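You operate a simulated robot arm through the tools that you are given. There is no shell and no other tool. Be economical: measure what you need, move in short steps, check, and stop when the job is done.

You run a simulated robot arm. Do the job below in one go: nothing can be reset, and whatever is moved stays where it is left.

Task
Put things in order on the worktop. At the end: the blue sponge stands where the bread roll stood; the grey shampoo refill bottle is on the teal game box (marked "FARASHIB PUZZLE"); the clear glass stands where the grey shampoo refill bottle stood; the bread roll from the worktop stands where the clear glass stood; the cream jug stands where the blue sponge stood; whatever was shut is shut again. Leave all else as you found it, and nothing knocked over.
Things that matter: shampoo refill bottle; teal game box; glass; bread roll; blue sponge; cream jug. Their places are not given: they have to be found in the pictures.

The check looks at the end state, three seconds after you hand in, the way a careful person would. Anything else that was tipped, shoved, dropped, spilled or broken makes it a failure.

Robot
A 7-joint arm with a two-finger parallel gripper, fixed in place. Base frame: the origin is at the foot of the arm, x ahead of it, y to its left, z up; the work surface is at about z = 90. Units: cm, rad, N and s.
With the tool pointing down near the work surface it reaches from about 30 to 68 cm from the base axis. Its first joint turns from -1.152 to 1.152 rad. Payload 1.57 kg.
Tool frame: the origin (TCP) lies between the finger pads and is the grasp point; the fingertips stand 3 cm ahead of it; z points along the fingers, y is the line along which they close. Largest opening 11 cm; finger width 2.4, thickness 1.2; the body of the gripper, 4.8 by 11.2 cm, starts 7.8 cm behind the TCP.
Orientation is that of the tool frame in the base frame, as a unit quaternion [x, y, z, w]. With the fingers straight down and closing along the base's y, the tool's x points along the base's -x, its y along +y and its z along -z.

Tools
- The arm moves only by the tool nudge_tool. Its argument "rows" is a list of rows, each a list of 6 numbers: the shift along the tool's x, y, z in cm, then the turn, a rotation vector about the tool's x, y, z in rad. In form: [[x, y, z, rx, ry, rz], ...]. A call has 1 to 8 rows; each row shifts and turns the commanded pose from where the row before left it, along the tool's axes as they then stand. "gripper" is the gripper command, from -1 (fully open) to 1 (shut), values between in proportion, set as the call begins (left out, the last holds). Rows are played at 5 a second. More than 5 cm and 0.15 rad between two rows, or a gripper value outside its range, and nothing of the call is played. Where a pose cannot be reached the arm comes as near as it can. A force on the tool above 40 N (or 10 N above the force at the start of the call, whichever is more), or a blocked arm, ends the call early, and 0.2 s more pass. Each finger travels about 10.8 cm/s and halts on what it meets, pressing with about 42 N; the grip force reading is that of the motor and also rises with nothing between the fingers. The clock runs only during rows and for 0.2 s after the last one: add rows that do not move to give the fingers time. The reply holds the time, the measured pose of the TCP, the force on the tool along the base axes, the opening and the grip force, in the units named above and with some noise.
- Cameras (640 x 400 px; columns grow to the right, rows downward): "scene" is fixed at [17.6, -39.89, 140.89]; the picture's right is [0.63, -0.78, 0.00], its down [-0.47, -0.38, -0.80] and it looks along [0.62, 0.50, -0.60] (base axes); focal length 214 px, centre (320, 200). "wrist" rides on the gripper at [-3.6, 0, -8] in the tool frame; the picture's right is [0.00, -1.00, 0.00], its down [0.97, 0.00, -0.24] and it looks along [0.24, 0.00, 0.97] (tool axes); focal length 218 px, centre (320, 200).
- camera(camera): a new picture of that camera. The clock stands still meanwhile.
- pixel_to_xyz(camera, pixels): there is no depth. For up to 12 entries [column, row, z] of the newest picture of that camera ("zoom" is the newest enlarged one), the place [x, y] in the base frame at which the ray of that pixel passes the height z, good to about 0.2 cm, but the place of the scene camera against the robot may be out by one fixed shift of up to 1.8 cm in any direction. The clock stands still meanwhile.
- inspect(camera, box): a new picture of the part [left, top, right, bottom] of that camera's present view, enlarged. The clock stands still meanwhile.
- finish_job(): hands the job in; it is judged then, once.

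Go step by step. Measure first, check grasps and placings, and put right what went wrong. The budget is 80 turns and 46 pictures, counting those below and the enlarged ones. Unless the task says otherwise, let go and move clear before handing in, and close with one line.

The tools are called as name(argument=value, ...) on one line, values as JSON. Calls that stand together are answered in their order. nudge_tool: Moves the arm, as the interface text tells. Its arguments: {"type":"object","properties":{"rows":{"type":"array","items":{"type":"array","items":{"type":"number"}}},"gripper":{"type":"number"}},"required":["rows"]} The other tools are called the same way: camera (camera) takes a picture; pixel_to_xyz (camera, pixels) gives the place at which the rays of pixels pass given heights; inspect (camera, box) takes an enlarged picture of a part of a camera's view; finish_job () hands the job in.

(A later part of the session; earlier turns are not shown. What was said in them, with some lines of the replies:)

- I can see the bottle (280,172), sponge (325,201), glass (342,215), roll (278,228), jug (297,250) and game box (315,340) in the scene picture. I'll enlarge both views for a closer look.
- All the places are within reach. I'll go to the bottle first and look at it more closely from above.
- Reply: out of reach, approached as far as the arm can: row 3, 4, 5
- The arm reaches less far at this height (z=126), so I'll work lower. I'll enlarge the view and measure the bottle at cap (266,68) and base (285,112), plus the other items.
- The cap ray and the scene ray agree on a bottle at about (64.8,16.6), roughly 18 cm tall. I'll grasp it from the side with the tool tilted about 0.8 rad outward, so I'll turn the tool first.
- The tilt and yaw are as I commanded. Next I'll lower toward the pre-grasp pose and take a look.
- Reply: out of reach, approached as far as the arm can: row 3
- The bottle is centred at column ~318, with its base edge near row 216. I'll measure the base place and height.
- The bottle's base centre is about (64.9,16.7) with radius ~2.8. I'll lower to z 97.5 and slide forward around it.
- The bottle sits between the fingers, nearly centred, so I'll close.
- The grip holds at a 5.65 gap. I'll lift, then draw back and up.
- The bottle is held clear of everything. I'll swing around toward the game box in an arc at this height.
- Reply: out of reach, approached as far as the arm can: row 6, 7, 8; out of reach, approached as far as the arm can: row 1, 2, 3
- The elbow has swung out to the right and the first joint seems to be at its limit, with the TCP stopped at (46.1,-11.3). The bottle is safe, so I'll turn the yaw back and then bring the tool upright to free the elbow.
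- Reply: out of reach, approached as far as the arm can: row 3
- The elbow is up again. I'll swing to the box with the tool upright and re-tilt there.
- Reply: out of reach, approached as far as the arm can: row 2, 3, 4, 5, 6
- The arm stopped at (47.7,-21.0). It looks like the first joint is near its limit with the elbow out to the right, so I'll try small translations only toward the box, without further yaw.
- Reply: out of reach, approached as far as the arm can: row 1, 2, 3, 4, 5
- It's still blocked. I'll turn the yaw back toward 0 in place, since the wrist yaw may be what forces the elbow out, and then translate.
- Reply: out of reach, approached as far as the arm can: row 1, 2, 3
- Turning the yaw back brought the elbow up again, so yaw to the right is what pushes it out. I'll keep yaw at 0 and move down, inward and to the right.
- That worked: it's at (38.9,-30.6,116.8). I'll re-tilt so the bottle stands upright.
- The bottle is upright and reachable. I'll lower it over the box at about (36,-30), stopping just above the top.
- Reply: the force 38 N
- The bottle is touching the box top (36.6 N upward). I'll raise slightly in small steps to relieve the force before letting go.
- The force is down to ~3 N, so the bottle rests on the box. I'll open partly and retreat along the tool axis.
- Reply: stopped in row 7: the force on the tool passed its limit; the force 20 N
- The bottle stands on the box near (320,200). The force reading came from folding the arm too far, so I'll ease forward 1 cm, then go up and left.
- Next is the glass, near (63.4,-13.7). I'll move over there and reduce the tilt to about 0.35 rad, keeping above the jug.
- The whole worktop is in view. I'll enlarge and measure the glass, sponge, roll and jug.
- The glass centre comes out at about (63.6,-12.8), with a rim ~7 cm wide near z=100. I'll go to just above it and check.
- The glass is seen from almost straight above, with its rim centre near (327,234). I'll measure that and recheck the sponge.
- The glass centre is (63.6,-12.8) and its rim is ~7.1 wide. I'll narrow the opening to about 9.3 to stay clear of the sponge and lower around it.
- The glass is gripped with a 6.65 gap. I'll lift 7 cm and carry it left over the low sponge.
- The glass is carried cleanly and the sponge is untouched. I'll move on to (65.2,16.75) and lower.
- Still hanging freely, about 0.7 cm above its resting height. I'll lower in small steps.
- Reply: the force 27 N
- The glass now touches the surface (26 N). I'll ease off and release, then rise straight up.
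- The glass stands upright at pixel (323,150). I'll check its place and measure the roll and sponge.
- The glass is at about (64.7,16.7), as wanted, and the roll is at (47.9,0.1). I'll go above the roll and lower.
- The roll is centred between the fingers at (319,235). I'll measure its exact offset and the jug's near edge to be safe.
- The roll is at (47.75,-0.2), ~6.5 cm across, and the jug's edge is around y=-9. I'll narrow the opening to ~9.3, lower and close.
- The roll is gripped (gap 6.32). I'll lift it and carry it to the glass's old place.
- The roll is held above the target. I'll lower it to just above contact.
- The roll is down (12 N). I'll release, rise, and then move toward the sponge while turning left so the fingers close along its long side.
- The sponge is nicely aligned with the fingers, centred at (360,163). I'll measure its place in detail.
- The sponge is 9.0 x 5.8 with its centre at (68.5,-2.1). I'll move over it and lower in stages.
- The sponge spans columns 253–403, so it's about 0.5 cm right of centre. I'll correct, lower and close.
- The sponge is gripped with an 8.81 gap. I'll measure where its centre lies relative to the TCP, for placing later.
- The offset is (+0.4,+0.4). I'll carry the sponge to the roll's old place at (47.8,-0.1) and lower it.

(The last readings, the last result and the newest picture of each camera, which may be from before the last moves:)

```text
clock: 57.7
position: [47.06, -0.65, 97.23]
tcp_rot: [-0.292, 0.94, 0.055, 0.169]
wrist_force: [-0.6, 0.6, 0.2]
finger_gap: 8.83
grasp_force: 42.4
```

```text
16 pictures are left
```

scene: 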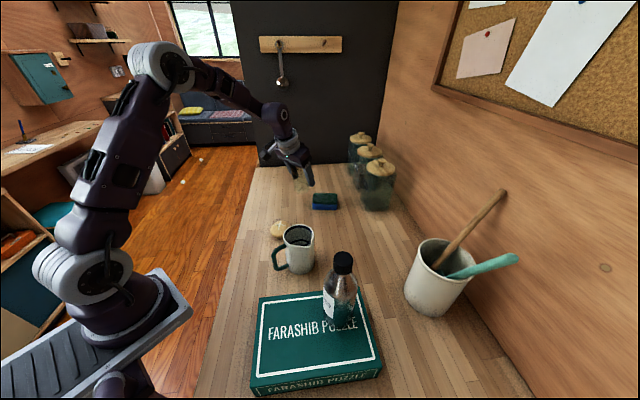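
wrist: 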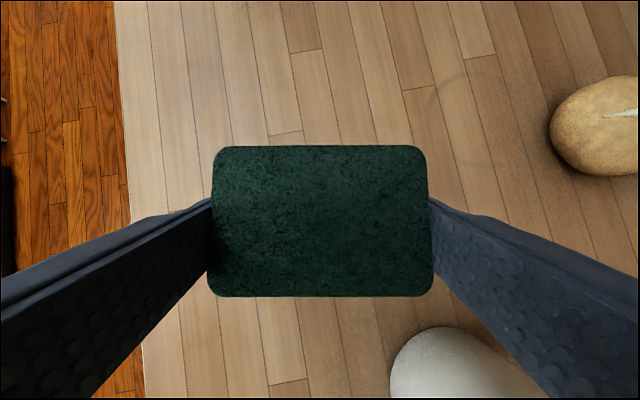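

The sponge is just above the place. I'll measure the jug's near edge at (445,328) and (390,375) to be sure the hand clears it.

pixel_to_xyz(camera="wrist", pixels=[[440, 328, 90], [390, 370, 90], [390, 370, 92], [393, 395, 94], [520, 370, 90], [320, 222, 97]])

inspect(camera="scene", box=[230, 180, 390, 280])

```text
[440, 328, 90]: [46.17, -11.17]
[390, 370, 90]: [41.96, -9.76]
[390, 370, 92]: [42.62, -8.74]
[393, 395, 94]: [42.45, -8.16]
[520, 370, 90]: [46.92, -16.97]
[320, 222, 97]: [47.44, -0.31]
```

```text
4.00 times, centred on (310, 230) of scene
```

zoom: 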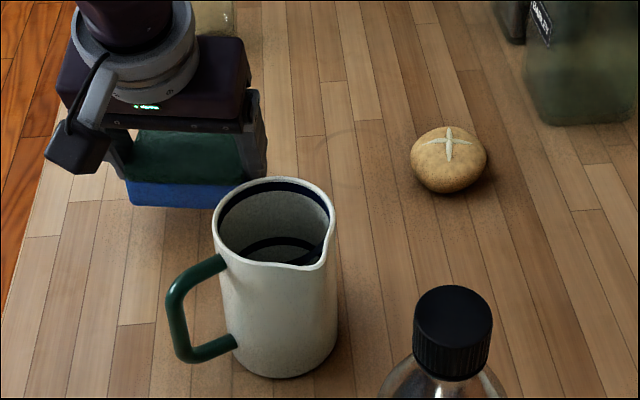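

The jug base centre is (42.9,-14.2) with r 4.5, which leaves the hand more than 1 cm clear. I'll lower the sponge.

nudge_tool(rows=[[0.41, 0, 1.66, 0, 0, 0], [0.41, 0, 1.66, 0, 0, 0], [0, 0, 0, 0, 0, 0]])

nudge_tool(rows=[[0.08, 0, 0.22, 0, 0, 0], [0, 0, 0, 0, 0, 0]])

```text
clock: 58.5
position: [47.57, -0.32, 93.71]
tcp_rot: [-0.292, 0.94, 0.055, 0.169]
wrist_force: [-0.2, 0.7, -0.2]
finger_gap: 8.83
grasp_force: 41.9
```

```text
clock: 59.1
position: [47.52, -0.31, 93.4]
tcp_rot: [-0.292, 0.94, 0.056, 0.168]
wrist_force: [0.1, 0.1, 0.5]
finger_gap: 8.81
grasp_force: 42.2
```

It's at resting height with contact starting. I'll release and rise.

nudge_tool(rows=[[0.03, 0, 0.08, 0, 0, 0], [0, 0, 0, 0, 0, 0]])

nudge_tool(rows=[[0, 0, 0, 0, 0, 0], [0, 0, 0, 0, 0, 0], [-0.5, 0, -1.4, 0, 0, 0], [-1.22, 0, -3.28, 0, 0, 0], [-1.22, 0, -3.28, 0, 0, 0], [-1.22, 0, -3.28, 0, 0, 0], [-1.22, 0, -3.28, 0, 0, 0], [0, 0, 0, 0, 0, 0]], gripper=-1)

camera(camera="wrist")

```text
clock: 59.7
position: [47.46, -0.2, 93.52]
tcp_rot: [-0.292, 0.94, 0.055, 0.169]
wrist_force: [0.6, -0.8, -1.0]
finger_gap: 8.81
grasp_force: 42.4
```

```text
clock: 61.5
position: [47.66, -0.34, 108.89]
tcp_rot: [-0.293, 0.939, 0.055, 0.169]
wrist_force: [-0.4, -0.8, 0.3]
finger_gap: 10.98
grasp_force: 0.0
```

```text
14 pictures are left
```

wrist: 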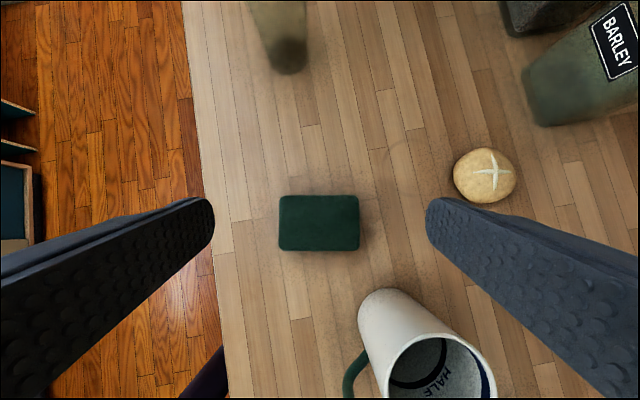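

The sponge rests at the roll's old place. The jug's spout and handle get in the way of a body grasp, so I plan to grip its rim wall on the +y side. I'll turn back to yaw 0 above it and look.

nudge_tool(rows=[[-0.35, 0, -0.94, 0.0524, 0, 0.1405], [-0.35, 0, -0.94, 0.0524, 0, 0.1405], [-0.35, 0, -0.94, 0.0524, 0, 0.1405], [-0.35, 0, -0.94, 0.0524, 0, 0.1405], [0.656, -3.5, -0.244, 0, 0, 0], [0.656, -3.5, -0.244, 0, 0, 0], [0.656, -3.5, -0.244, 0, 0, 0], [0, 0, 0, 0, 0, 0]])

camera(camera="wrist")

```text
clock: 63.3
position: [45.69, -11.1, 112.96]
tcp_rot: [-0.001, 0.984, 0.003, 0.176]
wrist_force: [0.5, 0.8, -0.1]
finger_gap: 11.0
grasp_force: 0.0
```

```text
13 pictures are left
```

wrist: 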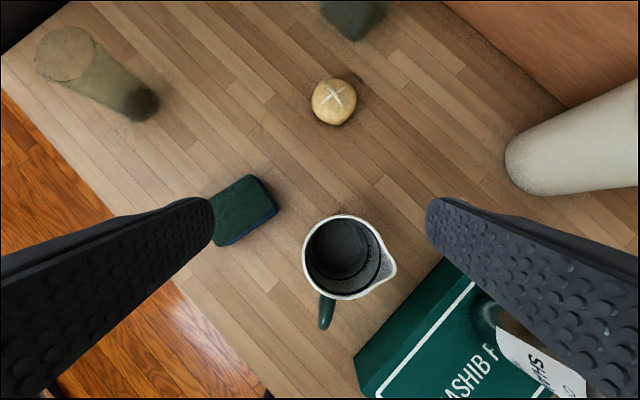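

The rim is centred near (341,257) with its left edge at (302,258). I'll measure it at several heights.

pixel_to_xyz(camera="wrist", pixels=[[341, 257, 100], [341, 257, 102], [341, 257, 104], [302, 258, 100], [302, 258, 102], [302, 258, 104], [341, 300, 102], [341, 214, 102], [396, 270, 102], [323, 325, 98], [340, 248, 91]])

inspect(camera="wrist", box=[270, 190, 430, 340])

```text
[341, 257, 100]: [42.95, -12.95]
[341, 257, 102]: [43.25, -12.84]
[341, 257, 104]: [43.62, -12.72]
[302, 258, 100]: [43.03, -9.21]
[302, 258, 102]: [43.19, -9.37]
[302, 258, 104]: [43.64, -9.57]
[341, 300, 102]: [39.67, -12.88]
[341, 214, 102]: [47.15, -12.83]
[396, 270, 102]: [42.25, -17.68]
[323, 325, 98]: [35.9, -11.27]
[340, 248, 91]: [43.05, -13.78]
```

```text
2.67 times, centred on (350, 265) of wrist
```

zoom: 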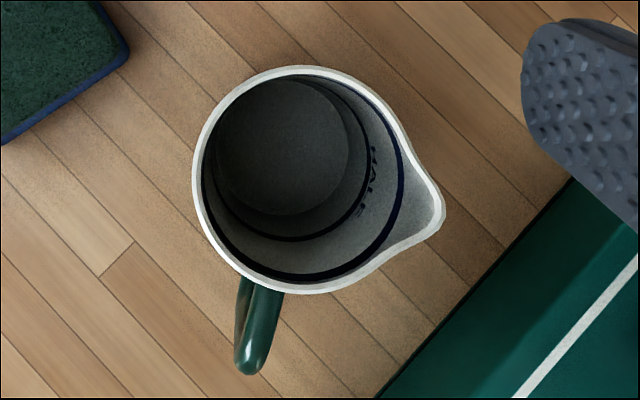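

The rim is ~7.8 cm across, its centre is near (43.1,-13.2) and z≈102, and its +y wall is at y≈-9.4. I'll narrow the fingers to ~5 cm and line up above that wall.

nudge_tool(rows=[[2.67, 1.6, -0.99, 0, 0, 0], [0, 0, 0, 0, 0, 0], [1.06, 0, 2.84, 0, 0, 0], [1.06, 0, 2.84, 0, 0, 0], [0, 0, 0, 0, 0, 0]], gripper=0.1)

camera(camera="wrist")

inspect(camera="scene", box=[230, 180, 390, 280])

```text
clock: 64.5
position: [42.79, -9.5, 106.9]
tcp_rot: [-0.001, 0.984, 0.003, 0.176]
wrist_force: [0.1, -1.1, 0.4]
finger_gap: 4.95
grasp_force: 0.1
```

```text
11 pictures are left
```

wrist: 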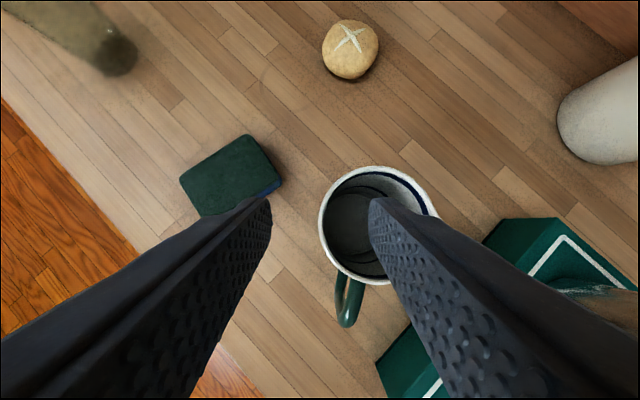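

```text
4.00 times, centred on (310, 230) of scene
```

zoom: 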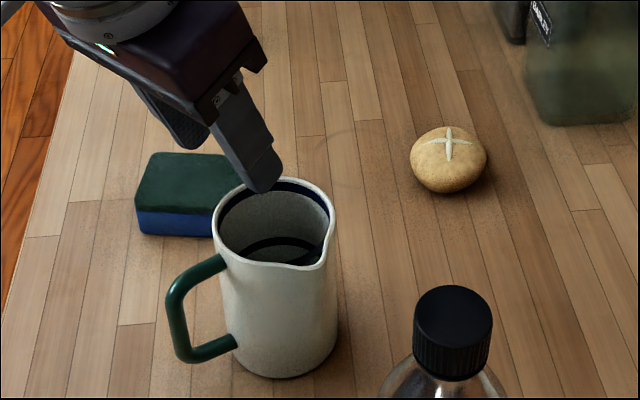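

The rim's left edge is at (320,225), exactly between the fingertips (271 and 370). I'll check its x there before lowering.

pixel_to_xyz(camera="wrist", pixels=[[320, 225, 102], [320, 225, 101], [435, 190, 102], [360, 166, 102], [360, 285, 102]])

```text
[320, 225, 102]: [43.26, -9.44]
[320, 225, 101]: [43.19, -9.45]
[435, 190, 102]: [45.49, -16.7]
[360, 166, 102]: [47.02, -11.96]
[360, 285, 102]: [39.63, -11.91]
```

nudge_tool(rows=[[0.97, -0.05, 2.9, 0, 0, 0], [0.97, 0, 2.9, 0, 0, 0], [0, 0, 0, 0, 0, 0]])

nudge_tool(rows=[[0, 0, 0, 0, 0, 0], [0, 0, 0, 0, 0, 0], [0, 0, 0, 0, 0, 0]], gripper=1)

inspect(camera="scene", box=[230, 180, 390, 280])

```text
clock: 65.3
position: [43.02, -9.26, 100.69]
tcp_rot: [-0.002, 0.984, 0.003, 0.177]
wrist_force: [0.5, 0.6, 0.5]
finger_gap: 4.93
grasp_force: 0.0
```

```text
clock: 66.1
position: [43.06, -9.36, 100.74]
tcp_rot: [-0.001, 0.984, 0.003, 0.178]
wrist_force: [-0.2, -2.2, 4.5]
finger_gap: 0.86
grasp_force: 27.6
```

```text
4.00 times, centred on (310, 230) of scene
```

zoom: 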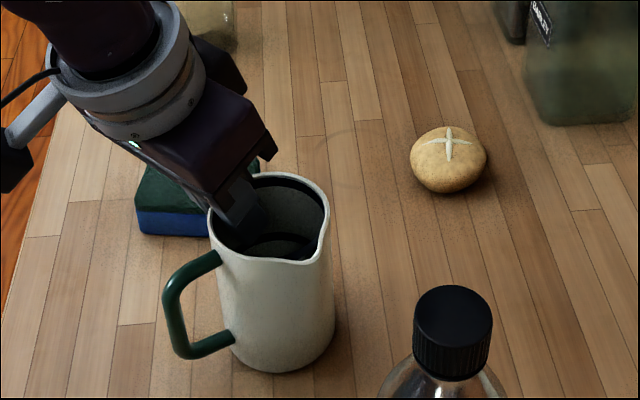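

The fingers hold the wall with a 0.86 gap. I'll give them a moment, then lift gently and check the readings.

nudge_tool(rows=[[0, 0, 0, 0, 0, 0], [0, 0, 0, 0, 0, 0], [-0.35, 0, -0.94, 0, 0, 0], [-0.35, 0, -0.94, 0, 0, 0], [0, 0, 0, 0, 0, 0]])

inspect(camera="scene", box=[230, 180, 390, 280])

```text
clock: 67.3
position: [43.02, -9.38, 102.83]
tcp_rot: [-0.001, 0.984, 0.003, 0.176]
wrist_force: [-0.7, 0.1, -2.9]
finger_gap: 0.85
grasp_force: 27.1
```

```text
4.00 times, centred on (310, 230) of scene
```

zoom: 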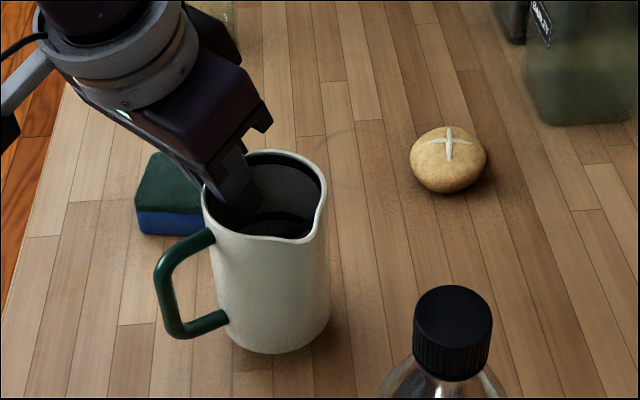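

The jug hangs upright, ~3 N. I'll lift it a bit more and carry it toward the sponge's old place.

nudge_tool(rows=[[-0.91, 0, -2.44, 0, 0, 0], [-0.91, 0, -2.44, 0, 0, 0], [-3.94, 1.87, 1.47, 0, 0, 0], [-3.94, 1.87, 1.47, 0, 0, 0], [-3.94, 1.87, 1.47, 0, 0, 0], [-3.94, 1.87, 1.47, 0, 0, 0], [0, 0, 0, 0, 0, 0]])

camera(camera="scene")

```text
clock: 68.9
position: [59.77, -1.52, 107.77]
tcp_rot: [-0.002, 0.984, 0.003, 0.176]
wrist_force: [-0.4, -0.3, -2.8]
finger_gap: 0.8
grasp_force: 27.0
```

```text
7 pictures are left
```

scene: 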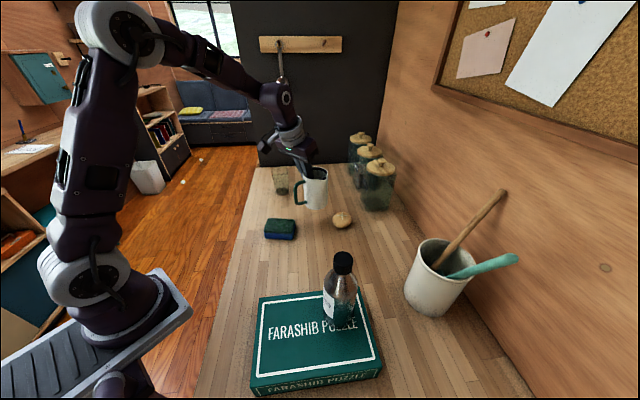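

The jug is steady, and the glass, roll, sponge and bottle all stand. I'll carry on to the target and lower toward contact.

nudge_tool(rows=[[-3.63, 1.65, 2.42, 0, 0, 0], [-3.63, 1.65, 2.42, 0, 0, 0], [0, 0, 0, 0, 0, 0], [0.8, 0, 2.15, 0, 0, 0], [0.8, 0, 2.15, 0, 0, 0], [0, 0, 0, 0, 0, 0]])

```text
clock: 70.3
position: [68.21, 1.52, 101.22]
tcp_rot: [-0.002, 0.984, 0.003, 0.176]
wrist_force: [0.9, 0.2, -1.8]
finger_gap: 0.79
grasp_force: 27.2
```

nudge_tool(rows=[[0, 0.3, 0, 0, 0, 0], [0.09, 0, 0.23, 0, 0, 0], [0.05, 0, 0.14, 0, 0, 0], [0, 0, 0, 0, 0, 0]])

inspect(camera="scene", box=[230, 130, 390, 230])

```text
clock: 71.3
position: [68.18, 1.8, 100.89]
tcp_rot: [-0.001, 0.984, 0.003, 0.177]
wrist_force: [0.2, -0.1, -1.8]
finger_gap: 0.79
grasp_force: 27.2
```

```text
4.00 times, centred on (310, 180) of scene
```

zoom: 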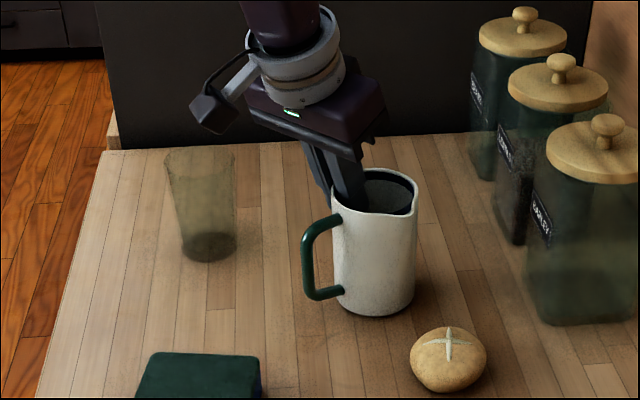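

The jug is upright and in line with the sponge's old place. I'll lower the last millimetres to contact.

nudge_tool(rows=[[0.05, 0, 0.12, 0, 0, 0], [0.05, 0, 0.12, 0, 0, 0], [0, 0, 0, 0, 0, 0]])

```text
clock: 72.1
position: [68.29, 1.88, 100.71]
tcp_rot: [-0.001, 0.984, 0.003, 0.178]
wrist_force: [-2.4, -0.6, 16.7]
finger_gap: 0.83
grasp_force: 27.1
```

It's in contact (16.7 N). I'll ease off and open the fingers modestly, then rise straight up out of the jug.

nudge_tool(rows=[[-0.03, 0, -0.07, 0, 0, 0], [0, 0, 0, 0, 0, 0]])

nudge_tool(rows=[[0, 0, 0, 0, 0, 0], [0, 0, 0, 0, 0, 0], [0, 0, 0, 0, 0, 0]], gripper=0.4)

nudge_tool(rows=[[-0.35, 0, -0.94, 0, 0, 0], [-0.7, 0, -1.87, 0, 0, 0], [-0.7, 0, -1.87, 0, 0, 0], [-0.7, 0, -1.87, 0, 0, 0], [0, 0, 0, 0, 0, 0]])

camera(camera="wrist")

```text
clock: 72.7
position: [68.3, 1.93, 100.67]
tcp_rot: [-0.002, 0.984, 0.003, 0.179]
wrist_force: [3.2, 1.5, 19.7]
finger_gap: 0.82
grasp_force: 27.1
```

```text
clock: 73.5
position: [68.16, 1.78, 100.6]
tcp_rot: [-0.001, 0.984, 0.004, 0.177]
wrist_force: [0.0, -0.5, 0.7]
finger_gap: 3.31
grasp_force: 0.0
```

```text
clock: 74.7
position: [68.26, 1.9, 107.79]
tcp_rot: [-0.001, 0.984, 0.002, 0.176]
wrist_force: [0.1, 0.2, 0.4]
finger_gap: 3.29
grasp_force: 0.0
```

```text
5 pictures are left
```

wrist: 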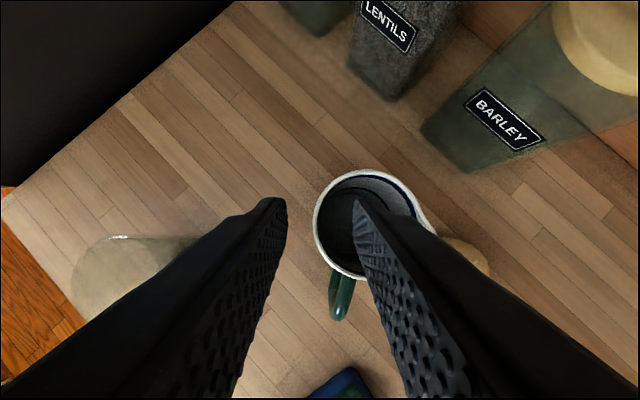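

The jug is released and standing, and the fingertips are clear of the rim. I'll retreat up and back, then take a final look.

nudge_tool(rows=[[-0.35, 0, -0.94, 0, 0, 0], [3.05, 0, -3.27, 0, 0, 0], [3.05, 0, -3.27, 0, 0, 0], [3.05, 0, -3.27, 0, 0, 0], [3.05, 0, -3.27, 0, 0, 0], [0, 0, 0, 0, 0, 0]])

camera(camera="scene")

camera(camera="wrist")

```text
clock: 76.1
position: [52.44, 1.72, 116.71]
tcp_rot: [-0.002, 0.984, 0.003, 0.176]
wrist_force: [0.3, 0.5, 0.0]
finger_gap: 3.29
grasp_force: 0.0
```

```text
4 pictures are left
```

scene: 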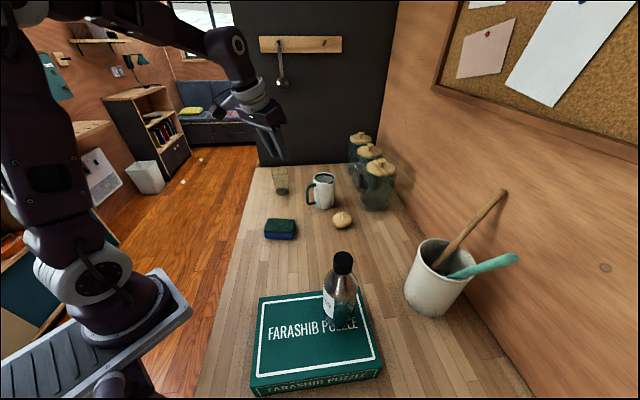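

```text
3 pictures are left
```

wrist: 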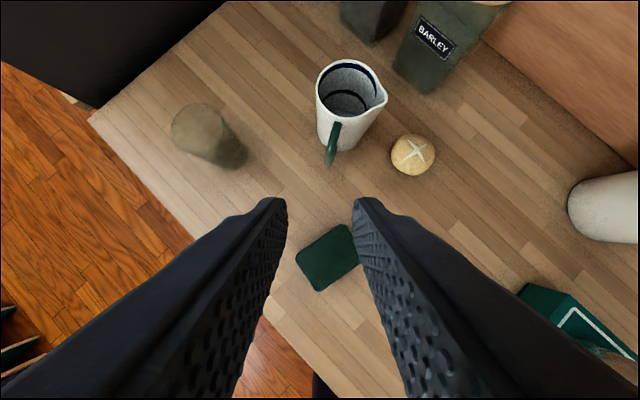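

Everything stands upright and the box hasn't moved. I'll do one last position check of the jug, glass, roll and sponge.

pixel_to_xyz(camera="wrist", pixels=[[341, 130, 91], [338, 150, 90], [230, 156, 90], [198, 125, 100], [413, 155, 92], [327, 257, 93], [348, 85, 102]])

```text
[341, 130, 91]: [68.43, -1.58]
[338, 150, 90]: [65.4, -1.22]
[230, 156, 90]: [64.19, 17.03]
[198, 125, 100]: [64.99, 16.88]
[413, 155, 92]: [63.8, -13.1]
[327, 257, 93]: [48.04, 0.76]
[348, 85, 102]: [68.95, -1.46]
```

All items measure within about 1 cm of their targets: jug (68.6,-1.6), glass (64.7,16.9), roll (63.8,-13.1), sponge (48.0,0.5), and the bottle is on the box. Handing in.

finish_job()

```text
The job is handed in.
```

The sponge, bottle, glass, roll and jug are all where you asked, within about 1 cm by my last measurements; everything is upright, and the arm let go and moved clear before I handed in.
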